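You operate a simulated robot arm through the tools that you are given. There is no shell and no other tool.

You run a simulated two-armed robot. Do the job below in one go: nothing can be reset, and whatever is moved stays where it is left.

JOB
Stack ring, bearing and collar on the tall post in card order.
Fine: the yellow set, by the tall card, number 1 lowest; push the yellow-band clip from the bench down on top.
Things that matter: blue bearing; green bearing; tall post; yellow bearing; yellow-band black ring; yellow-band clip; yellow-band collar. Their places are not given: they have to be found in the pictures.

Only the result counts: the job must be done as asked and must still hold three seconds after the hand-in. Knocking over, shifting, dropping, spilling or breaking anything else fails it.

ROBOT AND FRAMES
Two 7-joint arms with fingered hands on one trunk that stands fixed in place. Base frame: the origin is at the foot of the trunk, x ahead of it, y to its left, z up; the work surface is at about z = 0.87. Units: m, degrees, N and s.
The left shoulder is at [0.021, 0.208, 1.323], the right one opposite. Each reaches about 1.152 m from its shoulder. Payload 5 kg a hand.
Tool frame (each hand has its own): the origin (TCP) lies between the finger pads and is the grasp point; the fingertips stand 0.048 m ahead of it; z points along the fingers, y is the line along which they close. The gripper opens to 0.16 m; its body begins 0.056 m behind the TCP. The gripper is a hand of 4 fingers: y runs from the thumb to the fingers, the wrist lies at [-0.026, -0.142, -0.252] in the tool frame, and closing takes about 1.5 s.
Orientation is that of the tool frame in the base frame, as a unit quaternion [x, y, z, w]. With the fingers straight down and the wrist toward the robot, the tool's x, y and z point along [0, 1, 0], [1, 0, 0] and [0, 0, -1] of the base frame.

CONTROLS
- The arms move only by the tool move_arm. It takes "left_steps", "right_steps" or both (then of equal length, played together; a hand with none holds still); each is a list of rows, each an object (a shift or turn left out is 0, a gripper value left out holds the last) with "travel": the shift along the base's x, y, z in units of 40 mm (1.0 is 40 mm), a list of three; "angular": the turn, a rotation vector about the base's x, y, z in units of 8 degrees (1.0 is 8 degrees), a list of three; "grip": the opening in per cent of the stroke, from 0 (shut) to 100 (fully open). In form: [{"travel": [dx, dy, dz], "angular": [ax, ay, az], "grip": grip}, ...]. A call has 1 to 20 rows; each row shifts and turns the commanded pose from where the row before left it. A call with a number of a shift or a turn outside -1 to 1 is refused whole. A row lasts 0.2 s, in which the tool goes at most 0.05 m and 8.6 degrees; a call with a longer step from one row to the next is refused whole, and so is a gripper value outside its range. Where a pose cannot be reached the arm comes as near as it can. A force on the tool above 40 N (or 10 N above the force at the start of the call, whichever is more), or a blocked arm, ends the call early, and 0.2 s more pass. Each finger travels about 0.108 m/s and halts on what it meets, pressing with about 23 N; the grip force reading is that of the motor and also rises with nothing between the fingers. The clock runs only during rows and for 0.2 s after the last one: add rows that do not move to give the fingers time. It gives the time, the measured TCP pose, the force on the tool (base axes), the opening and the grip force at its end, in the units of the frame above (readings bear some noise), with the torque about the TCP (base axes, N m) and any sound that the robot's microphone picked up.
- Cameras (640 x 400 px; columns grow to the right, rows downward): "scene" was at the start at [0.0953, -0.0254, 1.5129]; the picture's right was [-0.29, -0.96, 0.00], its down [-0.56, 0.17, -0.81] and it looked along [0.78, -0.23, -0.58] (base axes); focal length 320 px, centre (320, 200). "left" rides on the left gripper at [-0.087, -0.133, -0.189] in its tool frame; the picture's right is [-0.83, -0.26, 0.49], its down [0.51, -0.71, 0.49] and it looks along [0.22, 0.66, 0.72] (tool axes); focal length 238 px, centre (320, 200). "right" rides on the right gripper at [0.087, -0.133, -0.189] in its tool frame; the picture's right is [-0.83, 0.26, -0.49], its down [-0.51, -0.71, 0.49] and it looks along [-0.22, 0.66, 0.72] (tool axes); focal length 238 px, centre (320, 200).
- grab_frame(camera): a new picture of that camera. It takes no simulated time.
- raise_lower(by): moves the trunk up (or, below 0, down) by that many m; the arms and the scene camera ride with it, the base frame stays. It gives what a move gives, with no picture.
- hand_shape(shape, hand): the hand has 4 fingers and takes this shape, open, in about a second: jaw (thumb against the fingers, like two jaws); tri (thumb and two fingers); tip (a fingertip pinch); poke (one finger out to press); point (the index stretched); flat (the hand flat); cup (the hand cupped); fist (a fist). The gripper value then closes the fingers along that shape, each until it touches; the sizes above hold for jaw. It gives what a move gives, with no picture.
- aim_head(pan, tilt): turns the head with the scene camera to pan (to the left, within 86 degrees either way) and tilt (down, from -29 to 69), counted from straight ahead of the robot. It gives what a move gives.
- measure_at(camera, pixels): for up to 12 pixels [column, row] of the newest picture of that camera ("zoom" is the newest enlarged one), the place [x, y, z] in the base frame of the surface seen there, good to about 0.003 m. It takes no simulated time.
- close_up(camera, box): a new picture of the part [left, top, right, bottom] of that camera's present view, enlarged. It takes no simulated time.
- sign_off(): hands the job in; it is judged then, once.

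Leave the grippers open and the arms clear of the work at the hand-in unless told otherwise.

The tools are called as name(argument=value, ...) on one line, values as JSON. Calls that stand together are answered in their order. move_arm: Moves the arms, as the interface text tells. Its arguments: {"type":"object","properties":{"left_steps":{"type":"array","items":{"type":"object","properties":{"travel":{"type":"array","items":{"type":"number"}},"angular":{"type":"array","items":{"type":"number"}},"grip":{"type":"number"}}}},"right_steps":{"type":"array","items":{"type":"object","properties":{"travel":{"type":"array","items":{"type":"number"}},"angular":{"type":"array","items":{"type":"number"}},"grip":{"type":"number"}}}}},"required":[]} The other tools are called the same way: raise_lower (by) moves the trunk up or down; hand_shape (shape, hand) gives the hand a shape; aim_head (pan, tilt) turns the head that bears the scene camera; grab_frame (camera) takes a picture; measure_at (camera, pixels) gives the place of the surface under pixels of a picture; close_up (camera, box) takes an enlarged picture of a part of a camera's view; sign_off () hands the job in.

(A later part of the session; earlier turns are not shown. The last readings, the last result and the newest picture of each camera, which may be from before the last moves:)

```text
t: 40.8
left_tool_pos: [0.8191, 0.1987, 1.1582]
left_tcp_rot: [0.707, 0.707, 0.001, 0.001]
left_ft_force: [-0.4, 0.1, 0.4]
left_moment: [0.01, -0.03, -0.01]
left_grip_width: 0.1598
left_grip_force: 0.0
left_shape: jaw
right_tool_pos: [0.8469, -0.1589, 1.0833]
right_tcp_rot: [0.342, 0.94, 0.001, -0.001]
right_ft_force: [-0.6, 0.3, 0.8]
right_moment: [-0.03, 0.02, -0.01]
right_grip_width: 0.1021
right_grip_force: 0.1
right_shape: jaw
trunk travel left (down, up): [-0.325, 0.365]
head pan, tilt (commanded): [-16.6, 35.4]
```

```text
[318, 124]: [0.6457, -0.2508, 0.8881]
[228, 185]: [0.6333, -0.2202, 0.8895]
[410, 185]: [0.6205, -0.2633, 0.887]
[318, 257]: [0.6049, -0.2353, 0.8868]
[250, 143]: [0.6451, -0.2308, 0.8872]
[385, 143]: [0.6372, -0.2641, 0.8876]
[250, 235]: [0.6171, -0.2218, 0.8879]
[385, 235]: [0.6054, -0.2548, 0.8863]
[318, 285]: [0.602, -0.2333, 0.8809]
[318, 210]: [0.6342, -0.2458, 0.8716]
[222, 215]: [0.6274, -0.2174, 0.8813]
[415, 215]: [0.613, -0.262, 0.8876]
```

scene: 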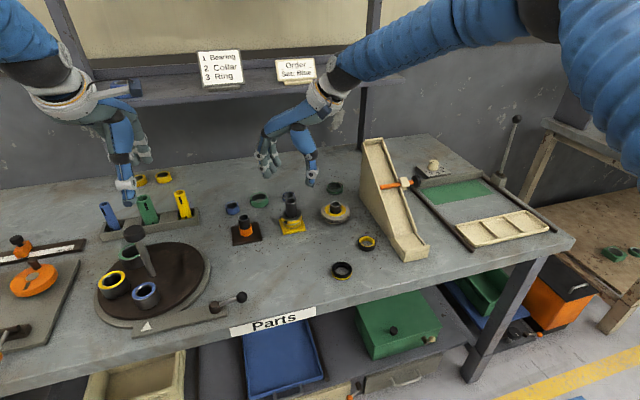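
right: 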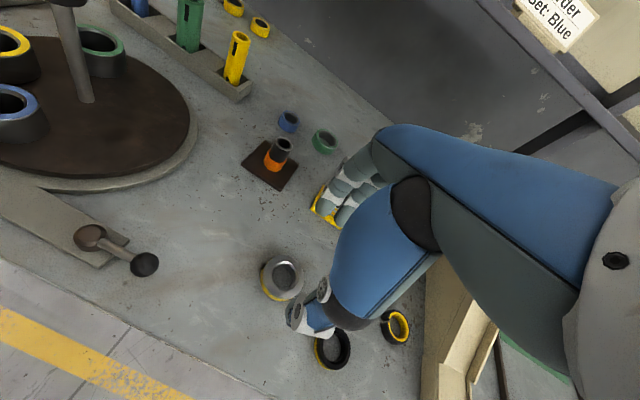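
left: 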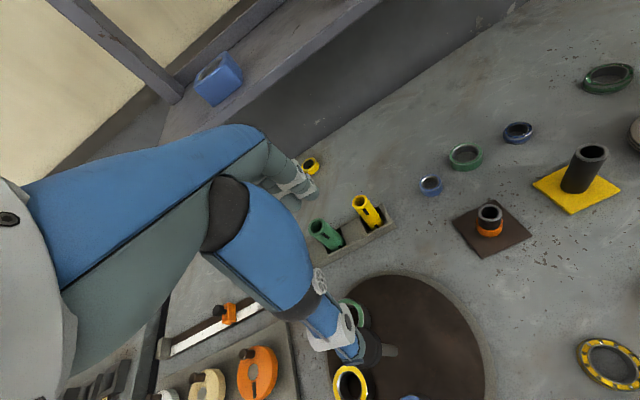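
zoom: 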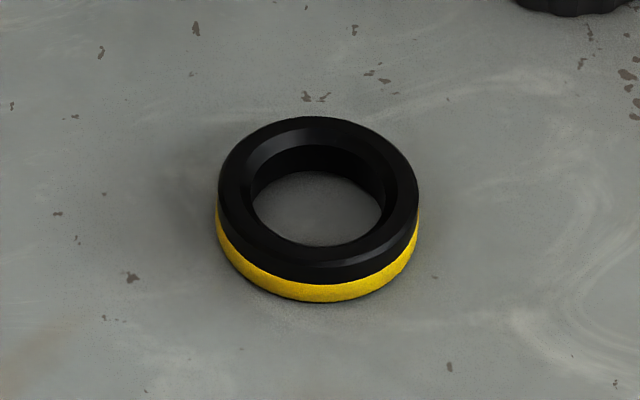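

The stack is undisturbed. The black ring's centre is (0.6262, -0.2426), with its top at z≈0.8875. I'll move above it keeping the 50° yaw, since there is open bench around it.

move_arm(right_steps=[{"travel": [-0.4, -0.15, 0], "grip": 60}, {"travel": [-0.75, -0.28, 0]}, {"travel": [-0.75, -0.28, 0]}, {"travel": [-0.75, -0.28, 0]}, {"travel": [-0.75, -0.28, 0]}, {"travel": [-0.75, -0.28, -0.3]}, {"travel": [-0.75, -0.28, -0.5]}, {"travel": [-0.6, -0.25, -0.5]}, {}, {}, {}])

grab_frame(camera="right")

close_up(camera="scene", box=[280, 210, 408, 290])

```text
t: 43.2
left_tool_pos: [0.8189, 0.1988, 1.1617]
left_tcp_rot: [0.708, 0.707, 0.0, 0.0]
left_ft_force: [0.4, 0.4, 0.1]
left_moment: [-0.02, -0.02, 0.04]
left_grip_width: 0.1596
left_grip_force: 0.1
left_shape: jaw
right_tool_pos: [0.6282, -0.2418, 1.0314]
right_tcp_rot: [0.342, 0.94, 0.0, 0.0]
right_ft_force: [-0.7, 0.0, 0.7]
right_moment: [-0.02, 0.03, 0.01]
right_grip_width: 0.0962
right_grip_force: 0.1
right_shape: jaw
trunk travel left (down, up): [-0.325, 0.365]
head pan, tilt (commanded): [-16.6, 35.4]
```

```text
taken
```

right: 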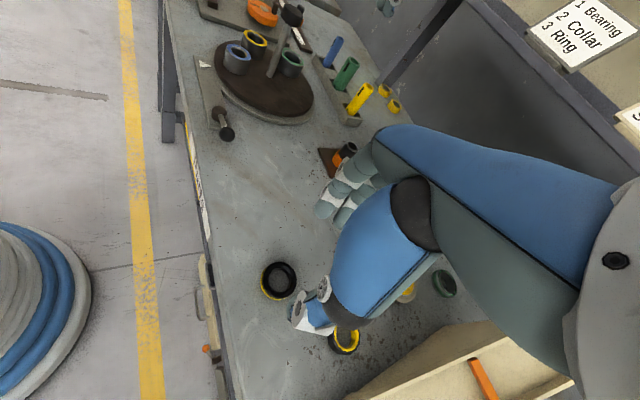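

```text
5.00 times, centred on (344, 250) of scene
```

zoom: 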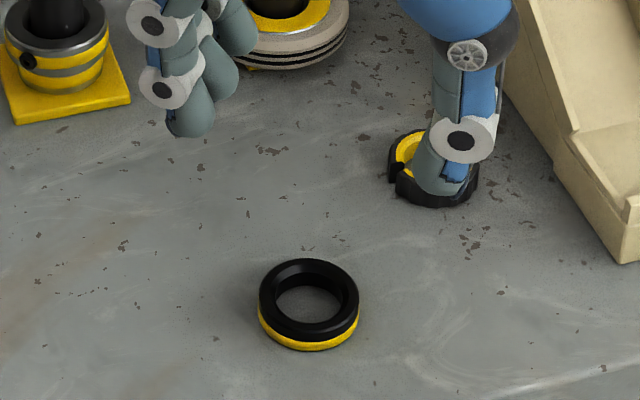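

The hand is above the ring, so I'll descend to a TCP z of about 0.924.

move_arm(right_steps=[{"travel": [-0.03, -0.01, -0.8]}, {"travel": [0, 0, -0.8]}, {"travel": [0, 0, -0.7]}, {"travel": [0, 0, -0.37]}, {}, {}])

close_up(camera="scene", box=[280, 220, 408, 300])

close_up(camera="right", box=[220, 200, 380, 300])

```text
t: 44.6
left_tool_pos: [0.8191, 0.1994, 1.1596]
left_tcp_rot: [0.707, 0.707, 0.0, -0.001]
left_ft_force: [-0.7, -0.5, 0.1]
left_moment: [-0.02, -0.04, 0.04]
left_grip_width: 0.1599
left_grip_force: 0.0
left_shape: jaw
right_tool_pos: [0.6287, -0.2449, 0.9252]
right_tcp_rot: [0.342, 0.94, 0.0, 0.001]
right_ft_force: [-0.8, 0.0, 1.2]
right_moment: [0.03, 0.02, -0.01]
right_grip_width: 0.0963
right_grip_force: 0.0
right_shape: jaw
trunk travel left (down, up): [-0.325, 0.365]
head pan, tilt (commanded): [-16.6, 35.4]
```

```text
5.00 times, centred on (344, 260) of scene
```

zoom: 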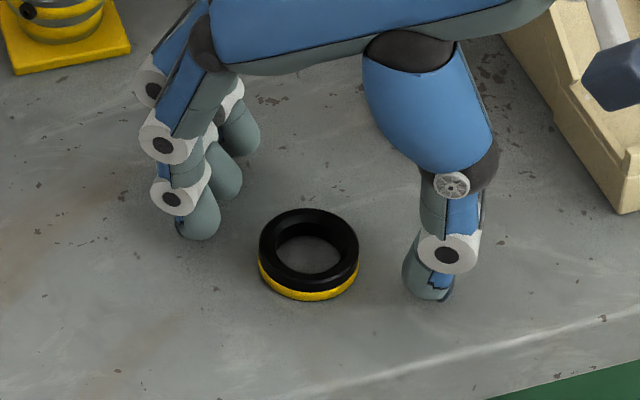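

```text
4.00 times, centred on (300, 250) of right
```

zoom: 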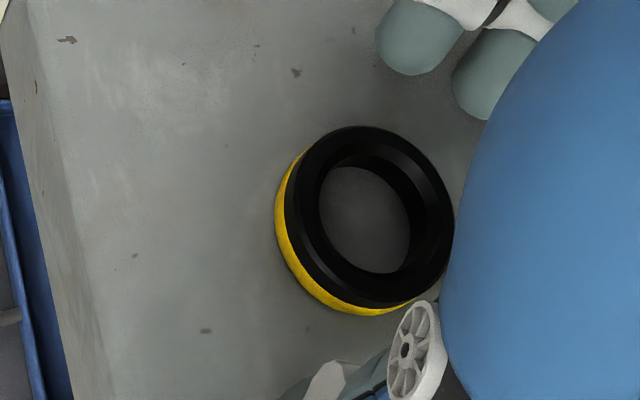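

Well placed. I'll close on the ring.

move_arm(right_steps=[{"grip": 45}, {"grip": 25}, {"grip": 10}, {}, {}, {}, {}, {}])

close_up(camera="right", box=[220, 200, 380, 300])

close_up(camera="scene", box=[280, 220, 408, 300])

```text
t: 46.4
left_tool_pos: [0.8205, 0.199, 1.1595]
left_tcp_rot: [0.707, 0.707, 0.0, 0.0]
left_ft_force: [0.1, -0.6, 0.2]
left_moment: [0.04, -0.01, 0.0]
left_grip_width: 0.1598
left_grip_force: 0.0
left_shape: jaw
right_tool_pos: [0.6276, -0.2444, 0.9233]
right_tcp_rot: [0.342, 0.94, -0.001, -0.001]
right_ft_force: [-1.6, -0.6, 1.5]
right_moment: [-0.06, 0.06, -0.02]
right_grip_width: 0.0396
right_grip_force: 22.7
right_shape: jaw
trunk travel left (down, up): [-0.325, 0.365]
head pan, tilt (commanded): [-16.6, 35.4]
```

```text
4.00 times, centred on (300, 250) of right
```

zoom: 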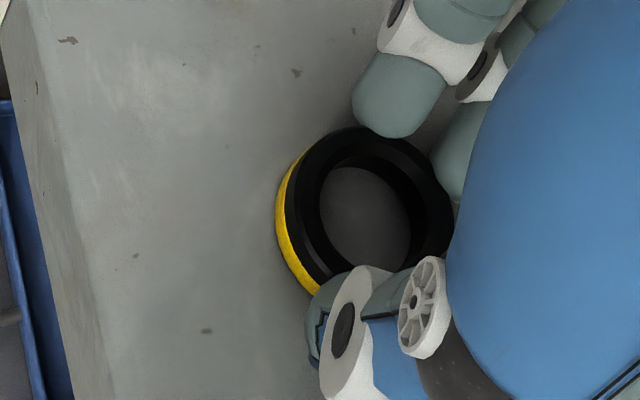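

```text
5.00 times, centred on (344, 260) of scene
```

zoom: 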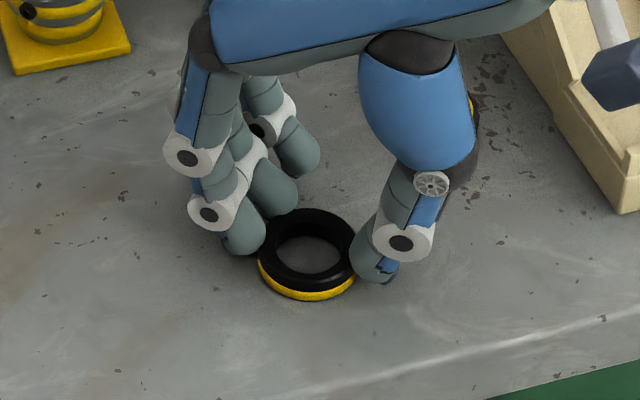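

Gripped (0.040 opening, 23 N). I'll lift to about z 1.07 and look.

move_arm(right_steps=[{"travel": [0, 0, 0.3]}, {"travel": [0, 0, 0.6]}, {"travel": [0, 0, 0.9]}, {"travel": [0, 0, 0.9]}, {"travel": [0, 0, 0.95]}, {}, {}, {}])

grab_frame(camera="scene")

close_up(camera="scene", box=[302, 215, 382, 265])

```text
t: 48.2
left_tool_pos: [0.8196, 0.1976, 1.1596]
left_tcp_rot: [0.707, 0.707, 0.0, 0.0]
left_ft_force: [-0.4, 0.0, 0.2]
left_moment: [0.02, 0.0, 0.0]
left_grip_width: 0.1595
left_grip_force: 0.0
left_shape: jaw
right_tool_pos: [0.6281, -0.2437, 1.0687]
right_tcp_rot: [0.342, 0.94, 0.0, 0.0]
right_ft_force: [0.6, -0.3, -0.7]
right_moment: [-0.02, 0.0, -0.01]
right_grip_width: 0.0393
right_grip_force: 23.1
right_shape: jaw
trunk travel left (down, up): [-0.325, 0.365]
head pan, tilt (commanded): [-16.6, 35.4]
```

```text
taken
```

scene: 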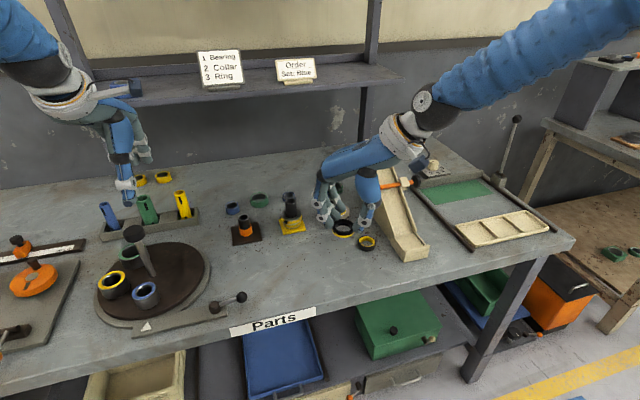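

```text
8.00 times, centred on (342, 240) of scene
```

zoom: 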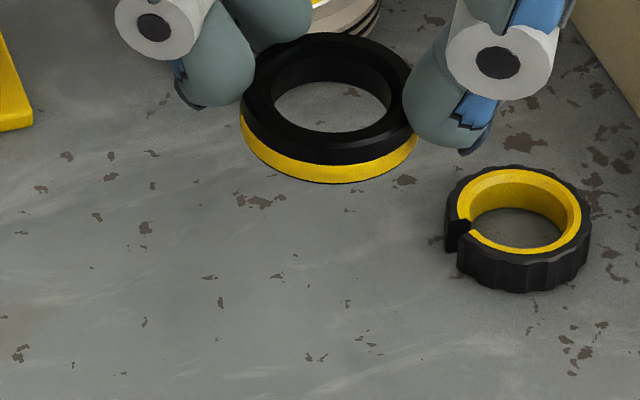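

measure_at(camera="zoom", pixels=[[248, 95], [258, 68], [290, 44], [330, 37], [372, 44], [398, 64], [254, 122], [275, 140], [305, 152], [340, 154], [375, 149], [402, 132]])

measure_at(camera="zoom", pixels=[[243, 130], [260, 155], [290, 170], [330, 177], [370, 171], [400, 155], [465, 200], [520, 170], [585, 210], [520, 250], [490, 178], [560, 180]])

```text
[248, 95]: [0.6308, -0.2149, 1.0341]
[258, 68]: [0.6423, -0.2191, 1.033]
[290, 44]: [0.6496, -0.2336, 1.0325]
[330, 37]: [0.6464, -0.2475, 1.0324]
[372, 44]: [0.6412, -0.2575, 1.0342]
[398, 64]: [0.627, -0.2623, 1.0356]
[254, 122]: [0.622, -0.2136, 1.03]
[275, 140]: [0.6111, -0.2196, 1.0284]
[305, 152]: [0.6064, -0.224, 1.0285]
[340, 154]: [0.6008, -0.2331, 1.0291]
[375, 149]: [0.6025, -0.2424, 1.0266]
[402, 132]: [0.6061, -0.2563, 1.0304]
```

```text
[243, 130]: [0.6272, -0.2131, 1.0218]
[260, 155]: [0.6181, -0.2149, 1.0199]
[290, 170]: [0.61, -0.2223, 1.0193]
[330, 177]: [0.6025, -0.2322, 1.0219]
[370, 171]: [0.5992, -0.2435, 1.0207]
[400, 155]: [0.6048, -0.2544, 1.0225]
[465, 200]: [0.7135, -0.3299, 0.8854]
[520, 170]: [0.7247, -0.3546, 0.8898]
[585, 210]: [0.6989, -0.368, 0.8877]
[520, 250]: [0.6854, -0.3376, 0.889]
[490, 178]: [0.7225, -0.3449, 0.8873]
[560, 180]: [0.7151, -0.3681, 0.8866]
```

The ring's centre in hand is about (0.6253, -0.2385). I'll carry it by (+0.224, +0.078) to above the post and lower partway.

move_arm(right_steps=[{"travel": [0.4, 0.14, 0]}, {"travel": [0.75, 0.26, 0]}, {"travel": [0.85, 0.3, 0]}, {"travel": [0.85, 0.3, 0]}, {"travel": [0.85, 0.3, 0]}, {"travel": [0.85, 0.3, 0]}, {"travel": [0.65, 0.22, 0]}, {"travel": [0.4, 0.13, 0]}, {}, {}, {"travel": [0, 0, -0.4]}, {"travel": [0, 0, -0.35]}, {}, {}])

grab_frame(camera="scene")

close_up(camera="right", box=[230, 220, 390, 320])

close_up(camera="scene", box=[267, 174, 315, 204])

```text
t: 51.2
left_tool_pos: [0.8196, 0.1991, 1.1598]
left_tcp_rot: [0.707, 0.707, 0.0, 0.0]
left_ft_force: [0.3, -0.7, -0.4]
left_moment: [0.02, 0.0, -0.01]
left_grip_width: 0.1596
left_grip_force: 0.0
left_shape: jaw
right_tool_pos: [0.8503, -0.1657, 1.0392]
right_tcp_rot: [0.343, 0.94, 0.0, 0.001]
right_ft_force: [-0.4, 0.1, -0.6]
right_moment: [0.01, 0.04, 0.0]
right_grip_width: 0.0393
right_grip_force: 23.1
right_shape: jaw
trunk travel left (down, up): [-0.325, 0.365]
head pan, tilt (commanded): [-16.6, 35.4]
```

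```text
taken
```

scene: 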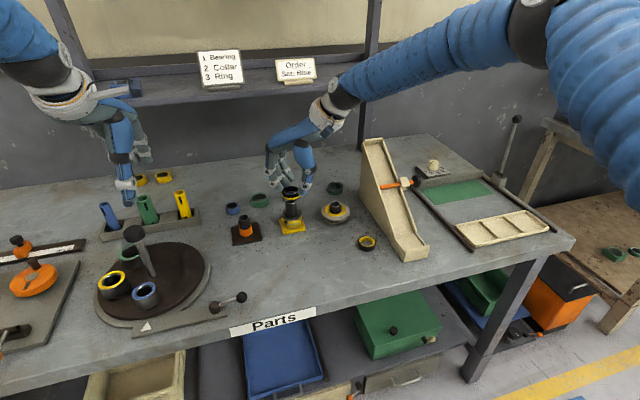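

```text
4.00 times, centred on (310, 270) of right
```

zoom: 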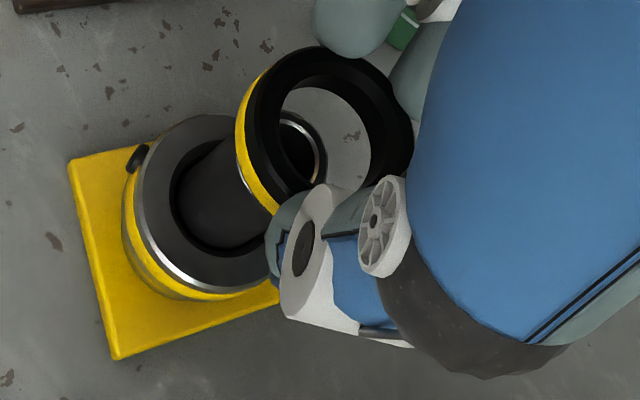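

```text
13.33 times, centred on (291, 189) of scene
```

zoom: 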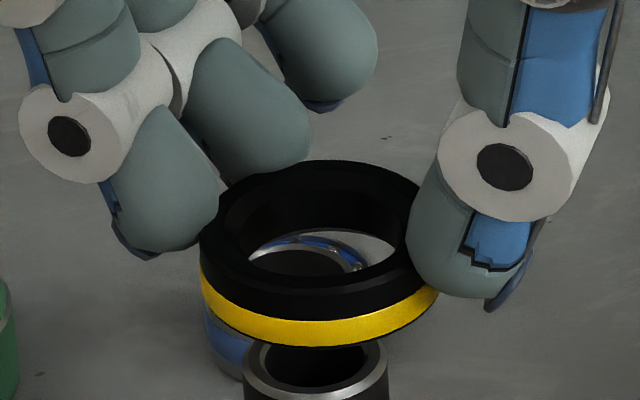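

measure_at(camera="zoom", pixels=[[206, 235], [222, 265], [260, 284], [310, 291], [360, 285], [400, 268], [226, 205], [275, 172], [330, 164], [380, 171], [408, 187], [410, 240]])

measure_at(camera="zoom", pixels=[[205, 285], [215, 302], [240, 317], [280, 330], [320, 333], [370, 327], [405, 310], [430, 295], [250, 372], [316, 390], [382, 368], [316, 345]])

```text
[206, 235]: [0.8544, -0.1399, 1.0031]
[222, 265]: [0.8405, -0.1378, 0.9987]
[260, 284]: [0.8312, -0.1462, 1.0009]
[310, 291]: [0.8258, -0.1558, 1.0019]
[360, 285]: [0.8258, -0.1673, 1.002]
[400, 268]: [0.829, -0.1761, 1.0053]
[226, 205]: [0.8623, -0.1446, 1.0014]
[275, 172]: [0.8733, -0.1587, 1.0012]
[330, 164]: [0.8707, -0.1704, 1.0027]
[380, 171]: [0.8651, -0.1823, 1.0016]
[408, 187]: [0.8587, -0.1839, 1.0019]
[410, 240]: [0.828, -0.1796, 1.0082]
```

```text
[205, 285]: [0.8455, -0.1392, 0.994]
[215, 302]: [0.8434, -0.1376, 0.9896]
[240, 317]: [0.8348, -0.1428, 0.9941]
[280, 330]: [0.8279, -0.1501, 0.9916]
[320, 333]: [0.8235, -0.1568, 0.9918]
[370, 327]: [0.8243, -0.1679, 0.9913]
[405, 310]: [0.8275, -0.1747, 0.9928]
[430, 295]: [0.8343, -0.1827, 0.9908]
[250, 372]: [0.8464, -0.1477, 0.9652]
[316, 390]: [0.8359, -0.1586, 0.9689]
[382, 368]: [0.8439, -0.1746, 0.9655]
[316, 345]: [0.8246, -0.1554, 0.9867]
```

The ring's centre is about (0.8487, -0.1626) and the post's is (0.8494, -0.1606). I'll shift (+0.7, +1.9) mm and lower to just above the post top, then recheck.

move_arm(right_steps=[{"travel": [0.018, 0.047, 0]}, {"travel": [0, 0, -0.2]}, {"travel": [0, 0, -0.13]}, {}, {}])

grab_frame(camera="scene")

close_up(camera="right", box=[230, 220, 390, 320])

close_up(camera="scene", box=[267, 178, 315, 208])

```text
t: 52.4
left_tool_pos: [0.8185, 0.1993, 1.1582]
left_tcp_rot: [0.707, 0.707, 0.0, 0.0]
left_ft_force: [0.1, -0.3, 0.3]
left_moment: [-0.01, -0.01, -0.01]
left_grip_width: 0.1596
left_grip_force: 0.0
left_shape: jaw
right_tool_pos: [0.8522, -0.1632, 1.027]
right_tcp_rot: [0.341, 0.94, -0.001, 0.0]
right_ft_force: [0.5, -0.1, -1.1]
right_moment: [0.0, 0.0, -0.02]
right_grip_width: 0.0393
right_grip_force: 23.2
right_shape: jaw
trunk travel left (down, up): [-0.325, 0.365]
head pan, tilt (commanded): [-16.6, 35.4]
```

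```text
taken
```

scene: 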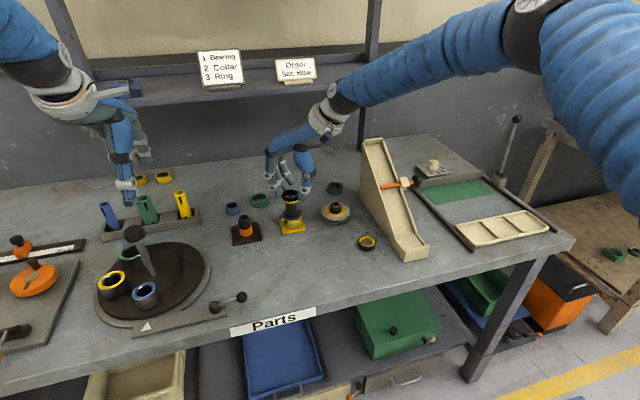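

```text
4.00 times, centred on (310, 270) of right
```

zoom: 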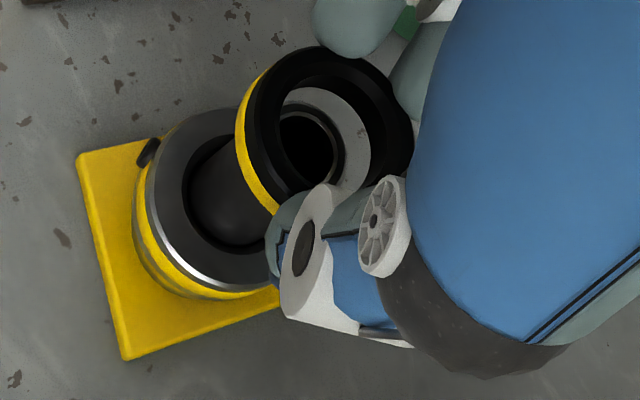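

```text
13.33 times, centred on (291, 193) of scene
```

zoom: 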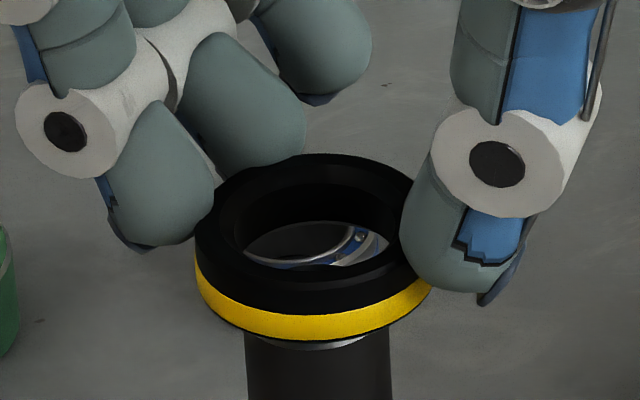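

measure_at(camera="zoom", pixels=[[200, 228], [214, 257], [254, 279], [304, 286], [354, 280], [396, 262], [220, 198], [268, 166], [320, 157], [372, 165], [403, 182], [405, 235]])

measure_at(camera="zoom", pixels=[[199, 278], [209, 296], [234, 311], [274, 324], [314, 328], [364, 322], [399, 306], [425, 290], [250, 375], [317, 375], [385, 375], [285, 375]])

```text
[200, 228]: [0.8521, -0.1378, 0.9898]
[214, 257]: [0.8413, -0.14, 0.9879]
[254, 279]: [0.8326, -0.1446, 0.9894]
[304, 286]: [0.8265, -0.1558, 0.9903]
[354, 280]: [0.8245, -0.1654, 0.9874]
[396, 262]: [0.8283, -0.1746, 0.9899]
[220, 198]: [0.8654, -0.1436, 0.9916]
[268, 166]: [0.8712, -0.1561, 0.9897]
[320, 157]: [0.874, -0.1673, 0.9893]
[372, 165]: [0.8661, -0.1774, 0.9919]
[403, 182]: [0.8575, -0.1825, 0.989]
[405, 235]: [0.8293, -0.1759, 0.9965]
```

```text
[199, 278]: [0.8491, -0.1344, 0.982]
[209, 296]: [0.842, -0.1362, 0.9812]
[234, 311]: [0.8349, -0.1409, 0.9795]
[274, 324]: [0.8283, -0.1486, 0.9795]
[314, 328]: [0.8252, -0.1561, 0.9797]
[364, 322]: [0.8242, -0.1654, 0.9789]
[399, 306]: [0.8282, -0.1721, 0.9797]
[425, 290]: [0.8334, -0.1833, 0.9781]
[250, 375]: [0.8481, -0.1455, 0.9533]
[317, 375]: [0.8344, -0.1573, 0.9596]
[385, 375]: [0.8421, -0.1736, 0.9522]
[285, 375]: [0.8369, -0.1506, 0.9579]
```

The ring's centre is (0.849, -0.1615), about 1 mm off. I'll nudge (+0.4, +0.8) mm and lower onto the post gently.

move_arm(right_steps=[{"travel": [0.01, 0.02, 0]}, {"travel": [0, 0, -0.1]}, {"travel": [0, 0, -0.1]}, {"travel": [0, 0, -0.1]}, {"travel": [0, 0, -0.1]}, {}, {}])

close_up(camera="right", box=[230, 220, 390, 320])

close_up(camera="scene", box=[267, 183, 315, 213])

```text
t: 54.0
left_tool_pos: [0.8192, 0.1992, 1.1601]
left_tcp_rot: [0.707, 0.707, 0.0, 0.0]
left_ft_force: [-0.1, 0.6, -1.1]
left_moment: [-0.02, -0.04, 0.0]
left_grip_width: 0.1598
left_grip_force: 0.0
left_shape: jaw
right_tool_pos: [0.8525, -0.1633, 1.0118]
right_tcp_rot: [0.342, 0.94, -0.001, 0.0]
right_ft_force: [0.0, -0.8, -2.2]
right_moment: [-0.01, -0.03, 0.01]
right_grip_width: 0.0392
right_grip_force: 23.0
right_shape: jaw
trunk travel left (down, up): [-0.325, 0.365]
head pan, tilt (commanded): [-16.6, 35.4]
```

```text
4.00 times, centred on (310, 270) of right
```

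zoom: 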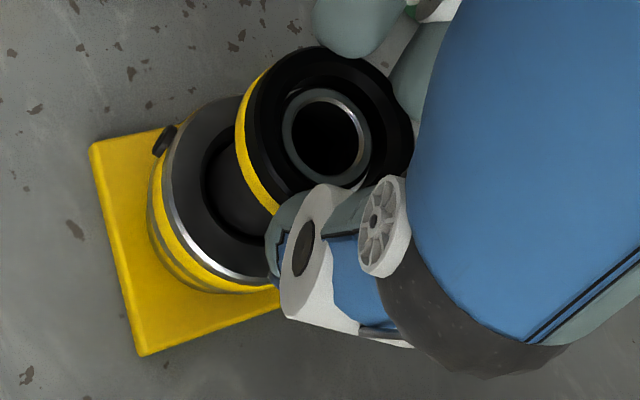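

```text
13.33 times, centred on (291, 198) of scene
```

zoom: 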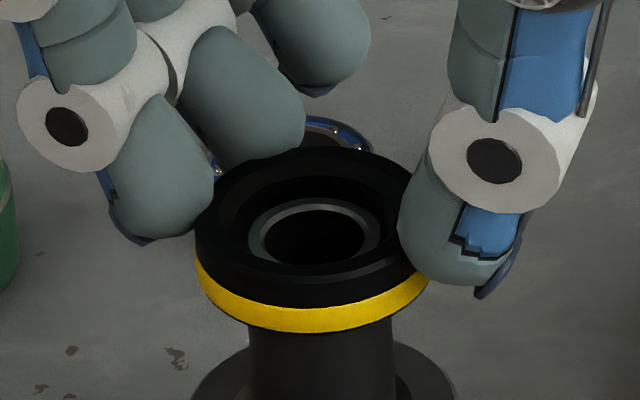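

The ring is on the post top and the force is small. I'll continue lowering to just above the collar.

move_arm(right_steps=[{"travel": [0, 0, -0.15]}, {"travel": [0, 0, -0.2]}, {"travel": [0, 0, -0.2]}, {"travel": [0, 0, -0.2]}, {"travel": [0, 0, -0.1]}, {}, {}])

close_up(camera="scene", box=[259, 185, 323, 225])

```text
t: 55.6
left_tool_pos: [0.8179, 0.1991, 1.1595]
left_tcp_rot: [0.707, 0.707, 0.0, 0.0]
left_ft_force: [0.3, -1.2, -0.2]
left_moment: [-0.02, -0.02, 0.01]
left_grip_width: 0.1595
left_grip_force: 0.1
left_shape: jaw
right_tool_pos: [0.8525, -0.1621, 0.9773]
right_tcp_rot: [0.342, 0.94, 0.0, 0.0]
right_ft_force: [-0.9, 0.2, -1.3]
right_moment: [0.02, 0.0, 0.04]
right_grip_width: 0.0393
right_grip_force: 22.9
right_shape: jaw
trunk travel left (down, up): [-0.325, 0.365]
head pan, tilt (commanded): [-16.6, 35.4]
```

```text
10.00 times, centred on (291, 205) of scene
```

zoom: 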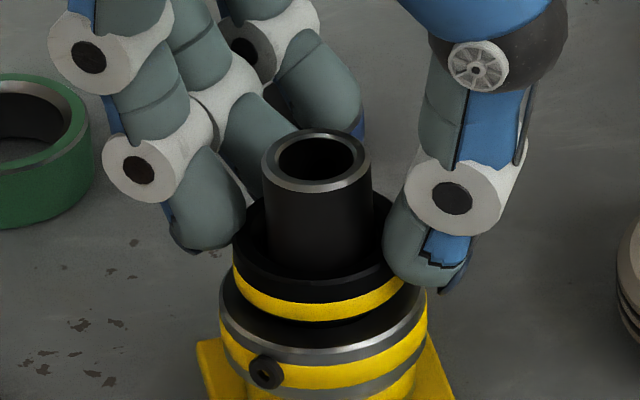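

The ring is about 5 mm above the collar. I'll lower 5 mm more and release.

move_arm(right_steps=[{"travel": [0, 0, -0.07]}, {"travel": [0, 0, -0.05]}, {}, {}])

close_up(camera="scene", box=[259, 185, 323, 225])

```text
t: 56.6
left_tool_pos: [0.8195, 0.1984, 1.1599]
left_tcp_rot: [0.707, 0.707, -0.001, 0.0]
left_ft_force: [-0.4, -0.7, -0.6]
left_moment: [-0.03, -0.01, 0.01]
left_grip_width: 0.1593
left_grip_force: 0.1
left_shape: jaw
right_tool_pos: [0.8513, -0.1628, 0.9725]
right_tcp_rot: [0.341, 0.94, -0.001, 0.0]
right_ft_force: [0.0, -0.8, 2.1]
right_moment: [-0.03, 0.0, 0.0]
right_grip_width: 0.0393
right_grip_force: 23.1
right_shape: jaw
trunk travel left (down, up): [-0.325, 0.365]
head pan, tilt (commanded): [-16.6, 35.4]
```

```text
10.00 times, centred on (291, 205) of scene
```

zoom: 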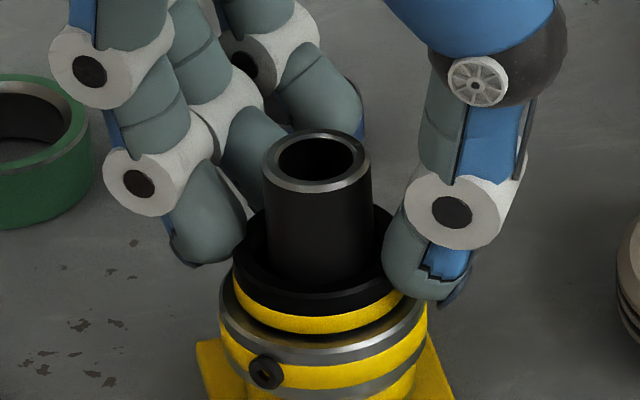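

The force turned slightly upward (+2 N), so the ring is resting on the collar. I'll open the hand.

move_arm(right_steps=[{"grip": 32}, {"grip": 42}, {"grip": 52}, {"grip": 60}, {}, {}, {}])

close_up(camera="scene", box=[259, 190, 323, 230])

```text
t: 58.2
left_tool_pos: [0.8188, 0.1991, 1.16]
left_tcp_rot: [0.707, 0.707, 0.0, -0.001]
left_ft_force: [0.0, -0.2, 0.7]
left_moment: [-0.01, -0.01, 0.0]
left_grip_width: 0.1594
left_grip_force: 0.0
left_shape: jaw
right_tool_pos: [0.8524, -0.1619, 0.9712]
right_tcp_rot: [0.342, 0.94, -0.001, -0.001]
right_ft_force: [-0.3, -0.8, 0.2]
right_moment: [0.02, -0.02, -0.01]
right_grip_width: 0.0955
right_grip_force: 0.0
right_shape: jaw
trunk travel left (down, up): [-0.325, 0.365]
head pan, tilt (commanded): [-16.6, 35.4]
```

```text
10.00 times, centred on (291, 210) of scene
```

zoom: 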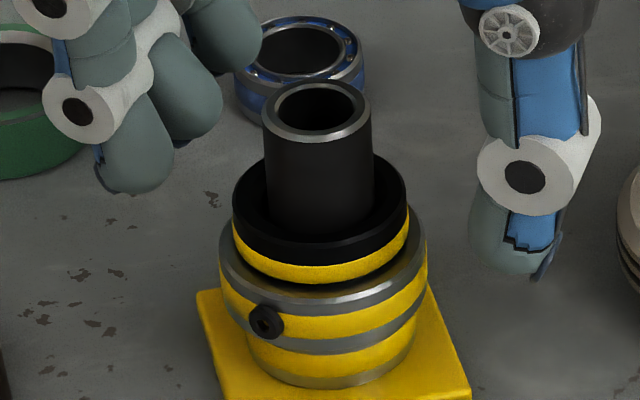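

The ring sits flat on the collar, so bearing, collar and ring are stacked. I'll raise the hand and then measure the clip and the ramp wall beside it.

move_arm(right_steps=[{"travel": [0, 0, 0.4]}, {"travel": [0, 0, 0.8]}, {"travel": [0, 0, 0.8]}, {"travel": [0, 0, 0.8]}, {}, {}])

grab_frame(camera="scene")

close_up(camera="scene", box=[335, 218, 431, 278])

measure_at(camera="zoom", pixels=[[490, 280], [440, 200], [380, 120], [350, 60], [540, 230], [495, 130], [450, 50], [410, 170], [470, 290], [560, 270], [400, 30], [330, 20]])

```text
t: 59.6
left_tool_pos: [0.8184, 0.199, 1.1609]
left_tcp_rot: [0.708, 0.707, -0.001, 0.001]
left_ft_force: [-0.2, 0.5, 1.1]
left_moment: [0.01, -0.03, -0.01]
left_grip_width: 0.1596
left_grip_force: 0.0
left_shape: jaw
right_tool_pos: [0.8533, -0.1617, 1.0862]
right_tcp_rot: [0.342, 0.94, 0.0, 0.0]
right_ft_force: [0.3, -0.6, 1.1]
right_moment: [0.0, -0.04, -0.01]
right_grip_width: 0.0956
right_grip_force: 0.1
right_shape: jaw
trunk travel left (down, up): [-0.325, 0.365]
head pan, tilt (commanded): [-16.6, 35.4]
```

```text
taken
```

scene: 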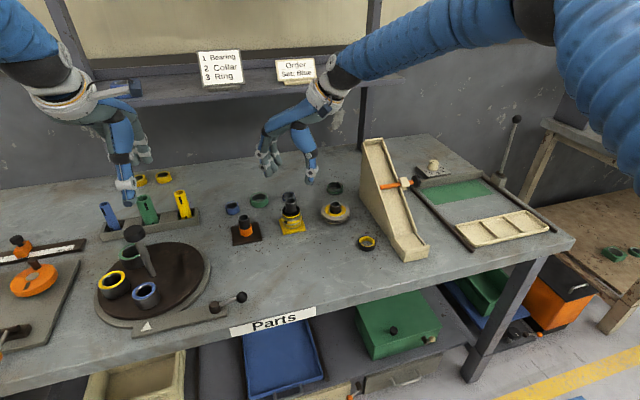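

```text
6.67 times, centred on (383, 248) of scene
```

zoom: 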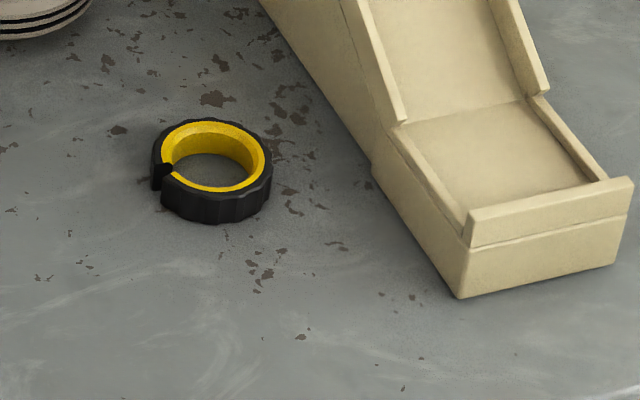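

```text
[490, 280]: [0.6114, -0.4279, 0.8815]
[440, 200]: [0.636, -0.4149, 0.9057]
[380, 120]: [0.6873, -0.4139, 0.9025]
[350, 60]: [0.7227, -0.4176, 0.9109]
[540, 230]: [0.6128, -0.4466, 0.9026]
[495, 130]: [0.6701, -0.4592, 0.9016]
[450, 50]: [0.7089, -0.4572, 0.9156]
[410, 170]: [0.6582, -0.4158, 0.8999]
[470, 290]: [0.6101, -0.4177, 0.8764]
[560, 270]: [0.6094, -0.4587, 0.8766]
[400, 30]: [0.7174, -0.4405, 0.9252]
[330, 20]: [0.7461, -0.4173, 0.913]
```

The ramp wall is at y≈-0.415, so I'll use a small yaw of about 10° for the clip to keep the thumb away from it. The clip's gap faces +y. I'll measure the clip's top face in this zoom for its centre.

measure_at(camera="zoom", pixels=[[164, 152], [180, 131], [212, 123], [245, 130], [262, 152], [255, 176], [235, 187], [212, 191], [190, 186], [158, 168], [160, 185], [213, 215]])

measure_at(camera="scene", pixels=[[291, 199], [285, 199], [297, 199], [291, 216], [291, 222], [285, 206], [299, 206]])

```text
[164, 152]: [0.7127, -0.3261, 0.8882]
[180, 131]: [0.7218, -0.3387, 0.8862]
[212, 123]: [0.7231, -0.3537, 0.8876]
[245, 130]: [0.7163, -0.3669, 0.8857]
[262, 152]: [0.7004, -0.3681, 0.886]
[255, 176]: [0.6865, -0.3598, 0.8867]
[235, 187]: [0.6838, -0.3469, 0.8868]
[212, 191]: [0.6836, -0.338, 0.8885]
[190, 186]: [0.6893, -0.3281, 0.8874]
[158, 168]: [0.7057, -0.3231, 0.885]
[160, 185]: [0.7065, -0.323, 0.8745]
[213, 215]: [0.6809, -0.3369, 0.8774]
```

```text
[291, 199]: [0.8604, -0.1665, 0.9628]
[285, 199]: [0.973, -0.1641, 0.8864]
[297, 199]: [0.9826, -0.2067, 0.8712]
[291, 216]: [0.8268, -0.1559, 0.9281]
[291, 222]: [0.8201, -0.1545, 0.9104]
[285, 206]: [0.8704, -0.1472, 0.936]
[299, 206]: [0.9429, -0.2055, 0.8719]
```

The clip's centre is (0.7035, -0.3466), its top is at z≈0.887, and the gap points to about 84°. I'll move above it at 10° yaw with a narrower opening.

move_arm(right_steps=[{"travel": [-0.465, -0.576, 0], "angular": [0, 0, -0.625], "grip": 52}, {"travel": [-0.465, -0.576, 0], "angular": [0, 0, -0.625]}, {"travel": [-0.465, -0.576, 0], "angular": [0, 0, -0.625]}, {"travel": [-0.465, -0.576, 0], "angular": [0, 0, -0.625]}, {"travel": [-0.465, -0.576, 0], "angular": [0, 0, -0.625]}, {"travel": [-0.465, -0.576, 0], "angular": [0, 0, -0.625]}, {"travel": [-0.465, -0.576, 0], "angular": [0, 0, -0.625]}, {"travel": [-0.465, -0.576, 0], "angular": [0, 0, -0.625]}, {"travel": [0, 0, -0.8]}, {"travel": [0, 0, -0.8]}, {}, {}, {}])

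grab_frame(camera="scene")

grab_frame(camera="right")

close_up(camera="scene", box=[310, 180, 438, 260])

```text
t: 62.4
left_tool_pos: [0.8192, 0.1982, 1.1609]
left_tcp_rot: [0.707, 0.707, 0.0, 0.0]
left_ft_force: [0.3, 0.5, 0.1]
left_moment: [-0.03, -0.03, 0.02]
left_grip_width: 0.1595
left_grip_force: 0.2
left_shape: jaw
right_tool_pos: [0.7018, -0.3486, 1.0196]
right_tcp_rot: [0.643, 0.766, 0.0, 0.001]
right_ft_force: [-0.1, -0.1, 0.1]
right_moment: [0.01, -0.03, -0.02]
right_grip_width: 0.0835
right_grip_force: 0.3
right_shape: jaw
trunk travel left (down, up): [-0.325, 0.365]
head pan, tilt (commanded): [-16.6, 35.4]
```

```text
taken
```

scene: 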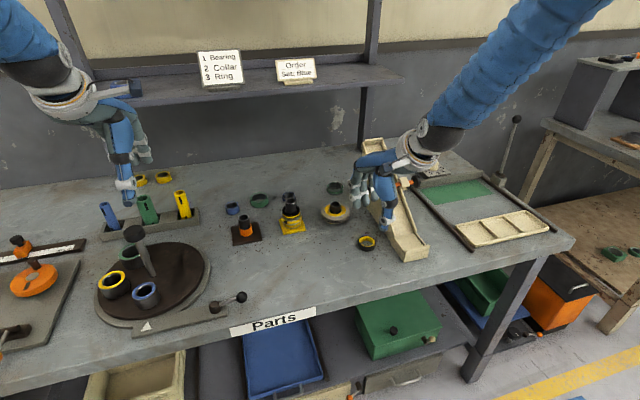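

```text
taken
```

right: 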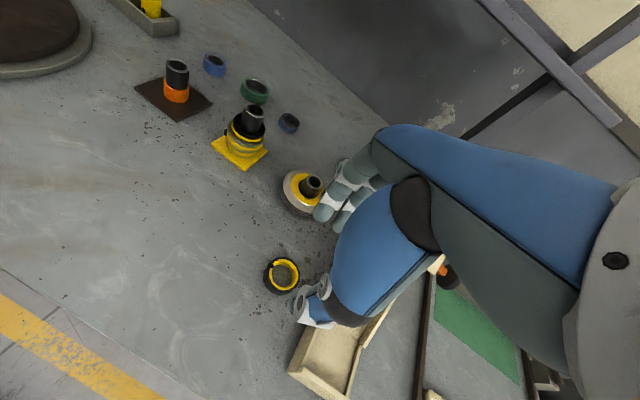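

```text
5.00 times, centred on (374, 220) of scene
```

zoom: 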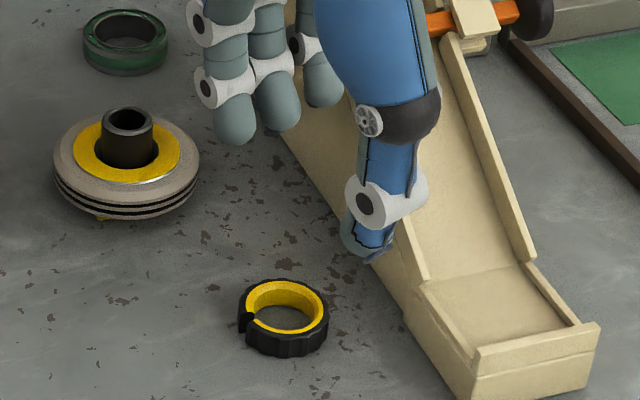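

The hand is above the clip. Before descending I'll check the distance from the grey disc assembly on its short post, near (335,212), to the finger zone.

measure_at(camera="zoom", pixels=[[60, 160], [100, 185], [130, 190], [160, 185], [192, 160], [185, 135], [130, 120], [127, 115], [150, 205], [185, 195], [100, 215]])

measure_at(camera="scene", pixels=[[357, 205], [365, 203], [374, 198], [383, 231], [388, 210]])

```text
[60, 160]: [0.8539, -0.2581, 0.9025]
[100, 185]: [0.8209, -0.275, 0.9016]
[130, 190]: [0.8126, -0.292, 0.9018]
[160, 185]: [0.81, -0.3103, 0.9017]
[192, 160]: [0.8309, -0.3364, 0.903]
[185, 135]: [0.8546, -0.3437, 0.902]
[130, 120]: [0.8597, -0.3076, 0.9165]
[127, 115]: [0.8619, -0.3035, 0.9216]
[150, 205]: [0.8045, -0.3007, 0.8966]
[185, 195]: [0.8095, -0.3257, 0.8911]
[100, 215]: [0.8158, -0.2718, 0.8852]
```

```text
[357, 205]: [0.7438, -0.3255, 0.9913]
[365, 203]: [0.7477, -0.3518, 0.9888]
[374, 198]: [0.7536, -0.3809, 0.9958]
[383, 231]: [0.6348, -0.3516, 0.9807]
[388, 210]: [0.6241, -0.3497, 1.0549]
```

The fingers sit at x≤0.775, clear of the disc edge (x≥0.804), and at y≥-0.39, clear of the ramp wall at -0.415. I'll descend onto the clip.

move_arm(right_steps=[{"travel": [0.04, 0.045, -0.6]}, {"travel": [0, 0, -0.7]}, {"travel": [0, 0, -0.7]}, {"travel": [0, 0, -0.38]}, {}, {}])

close_up(camera="scene", box=[310, 190, 438, 270])

close_up(camera="right", box=[220, 190, 380, 290])

```text
t: 63.8
left_tool_pos: [0.8189, 0.1975, 1.159]
left_tcp_rot: [0.707, 0.707, 0.0, 0.0]
left_ft_force: [-0.3, 0.8, -0.1]
left_moment: [0.01, 0.01, -0.02]
left_grip_width: 0.1598
left_grip_force: 0.0
left_shape: jaw
right_tool_pos: [0.7029, -0.3452, 0.9262]
right_tcp_rot: [0.643, 0.766, 0.0, 0.0]
right_ft_force: [-0.6, -0.4, -0.3]
right_moment: [0.02, 0.03, -0.02]
right_grip_width: 0.0833
right_grip_force: 0.1
right_shape: jaw
trunk travel left (down, up): [-0.325, 0.365]
head pan, tilt (commanded): [-16.6, 35.4]
```

```text
5.00 times, centred on (374, 230) of scene
```

zoom: 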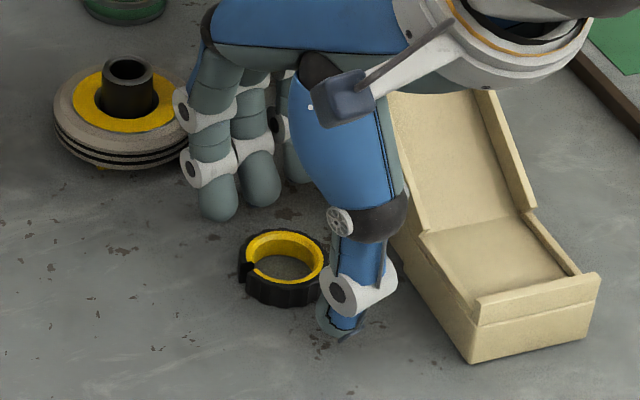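

```text
4.00 times, centred on (300, 240) of right
```

zoom: 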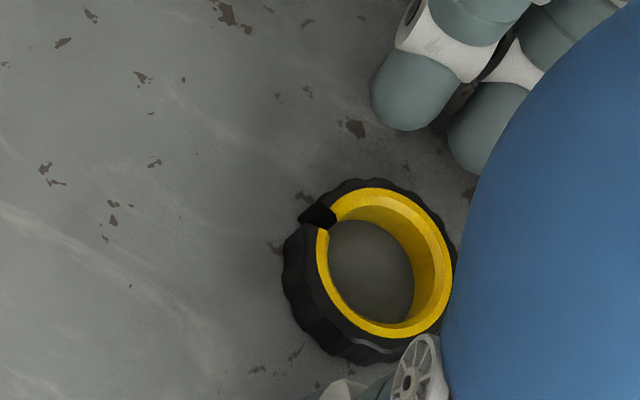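

Everything is clear. I'll close on the clip.

move_arm(right_steps=[{"travel": [0, 0, -0.03], "grip": 42}, {"grip": 25}, {"grip": 10}, {}, {}, {}, {}, {}])

close_up(camera="right", box=[220, 190, 380, 290])

close_up(camera="scene", box=[310, 190, 438, 270])

```text
t: 65.6
left_tool_pos: [0.8192, 0.1988, 1.1605]
left_tcp_rot: [0.707, 0.707, 0.0, 0.0]
left_ft_force: [-0.6, 0.3, 0.2]
left_moment: [0.03, 0.0, 0.02]
left_grip_width: 0.1594
left_grip_force: 0.0
left_shape: jaw
right_tool_pos: [0.7038, -0.3444, 0.9258]
right_tcp_rot: [0.643, 0.766, 0.0, 0.0]
right_ft_force: [-0.6, -1.7, 2.9]
right_moment: [-0.02, 0.06, -0.02]
right_grip_width: 0.039
right_grip_force: 22.7
right_shape: jaw
trunk travel left (down, up): [-0.325, 0.365]
head pan, tilt (commanded): [-16.6, 35.4]
```

```text
4.00 times, centred on (300, 240) of right
```

zoom: 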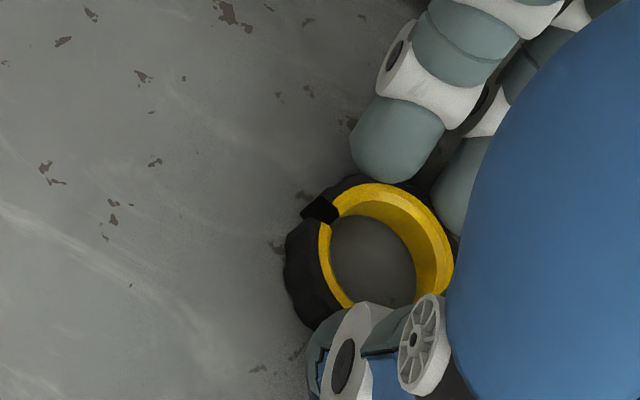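

```text
5.00 times, centred on (374, 230) of scene
```

zoom: 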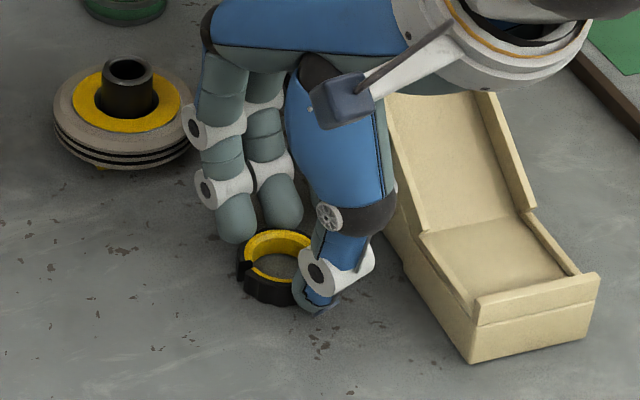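

The clip is gripped (0.039 opening, 23 N). I'll lift straight up and look.

move_arm(right_steps=[{"travel": [0, 0, 0.3]}, {"travel": [0, 0, 0.6]}, {"travel": [0, 0, 0.9]}, {"travel": [0, 0, 0.9]}, {"travel": [0, 0, 0.95]}, {"travel": [0.2, 0.6, 0], "angular": [0, 0, 0.625]}, {"travel": [0.2, 0.6, 0], "angular": [0, 0, 0.625]}, {"travel": [0.2, 0.6, 0], "angular": [0, 0, 0.625]}, {"angular": [0, 0, 0.625]}, {"angular": [0, 0, 0.625]}, {"angular": [0, 0, 0.625]}, {"angular": [0, 0, 0.625]}, {"angular": [0, 0, 0.625]}, {}, {}])

grab_frame(camera="scene")

close_up(camera="scene", box=[302, 190, 382, 240])

```text
t: 68.8
left_tool_pos: [0.8192, 0.198, 1.16]
left_tcp_rot: [0.707, 0.707, 0.0, -0.001]
left_ft_force: [0.4, 0.4, 1.0]
left_moment: [0.04, 0.04, 0.03]
left_grip_width: 0.1598
left_grip_force: 0.0
left_shape: jaw
right_tool_pos: [0.7286, -0.2733, 1.0688]
right_tcp_rot: [0.342, 0.94, 0.0, 0.0]
right_ft_force: [-0.1, 0.6, -1.3]
right_moment: [0.0, 0.04, 0.0]
right_grip_width: 0.0355
right_grip_force: 22.7
right_shape: jaw
trunk travel left (down, up): [-0.325, 0.365]
head pan, tilt (commanded): [-16.6, 35.4]
```

```text
taken
```

scene: 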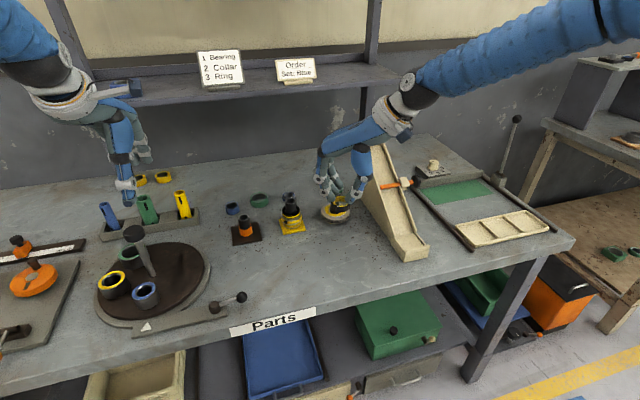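

```text
8.00 times, centred on (342, 215) of scene
```

zoom: 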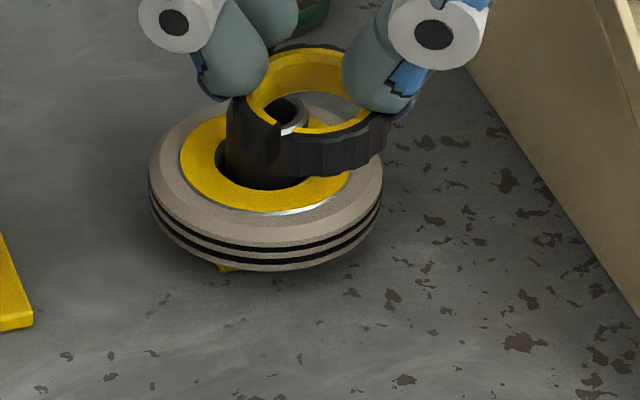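

The grip width dropped a little (0.0355), so I'll check whether the clip has tilted or shifted in the hand.

close_up(camera="right", box=[250, 200, 378, 280])

close_up(camera="scene", box=[318, 185, 366, 215])

measure_at(camera="zoom", pixels=[[165, 185], [175, 200], [160, 220], [230, 190], [280, 200], [330, 195], [370, 180], [400, 160], [210, 140], [240, 125], [280, 118], [320, 125]])

```text
5.00 times, centred on (314, 240) of right
```

zoom: 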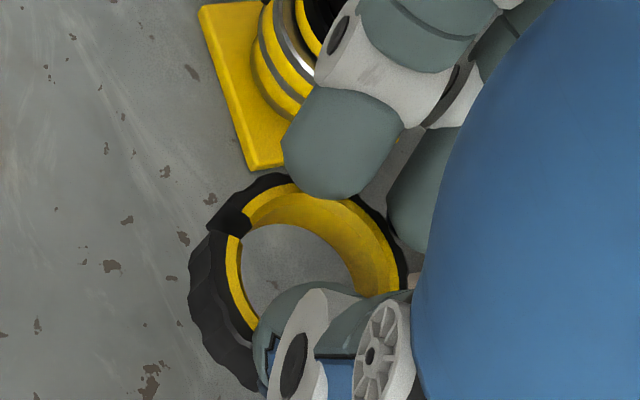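

```text
13.33 times, centred on (342, 200) of scene
```

zoom: 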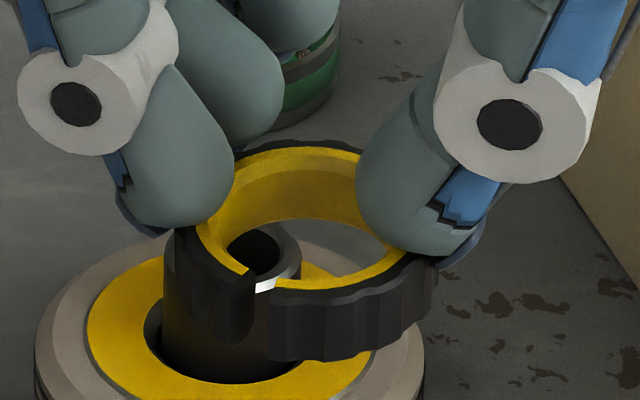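

```text
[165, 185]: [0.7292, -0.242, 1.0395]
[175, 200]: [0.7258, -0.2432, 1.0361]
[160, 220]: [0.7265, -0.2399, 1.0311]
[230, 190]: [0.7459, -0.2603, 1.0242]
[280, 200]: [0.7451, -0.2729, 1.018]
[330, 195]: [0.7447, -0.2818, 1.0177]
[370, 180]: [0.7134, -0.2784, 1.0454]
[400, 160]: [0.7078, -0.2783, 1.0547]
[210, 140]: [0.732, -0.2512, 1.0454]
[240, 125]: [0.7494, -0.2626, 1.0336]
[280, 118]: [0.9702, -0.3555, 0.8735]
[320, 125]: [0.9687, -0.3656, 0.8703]
```

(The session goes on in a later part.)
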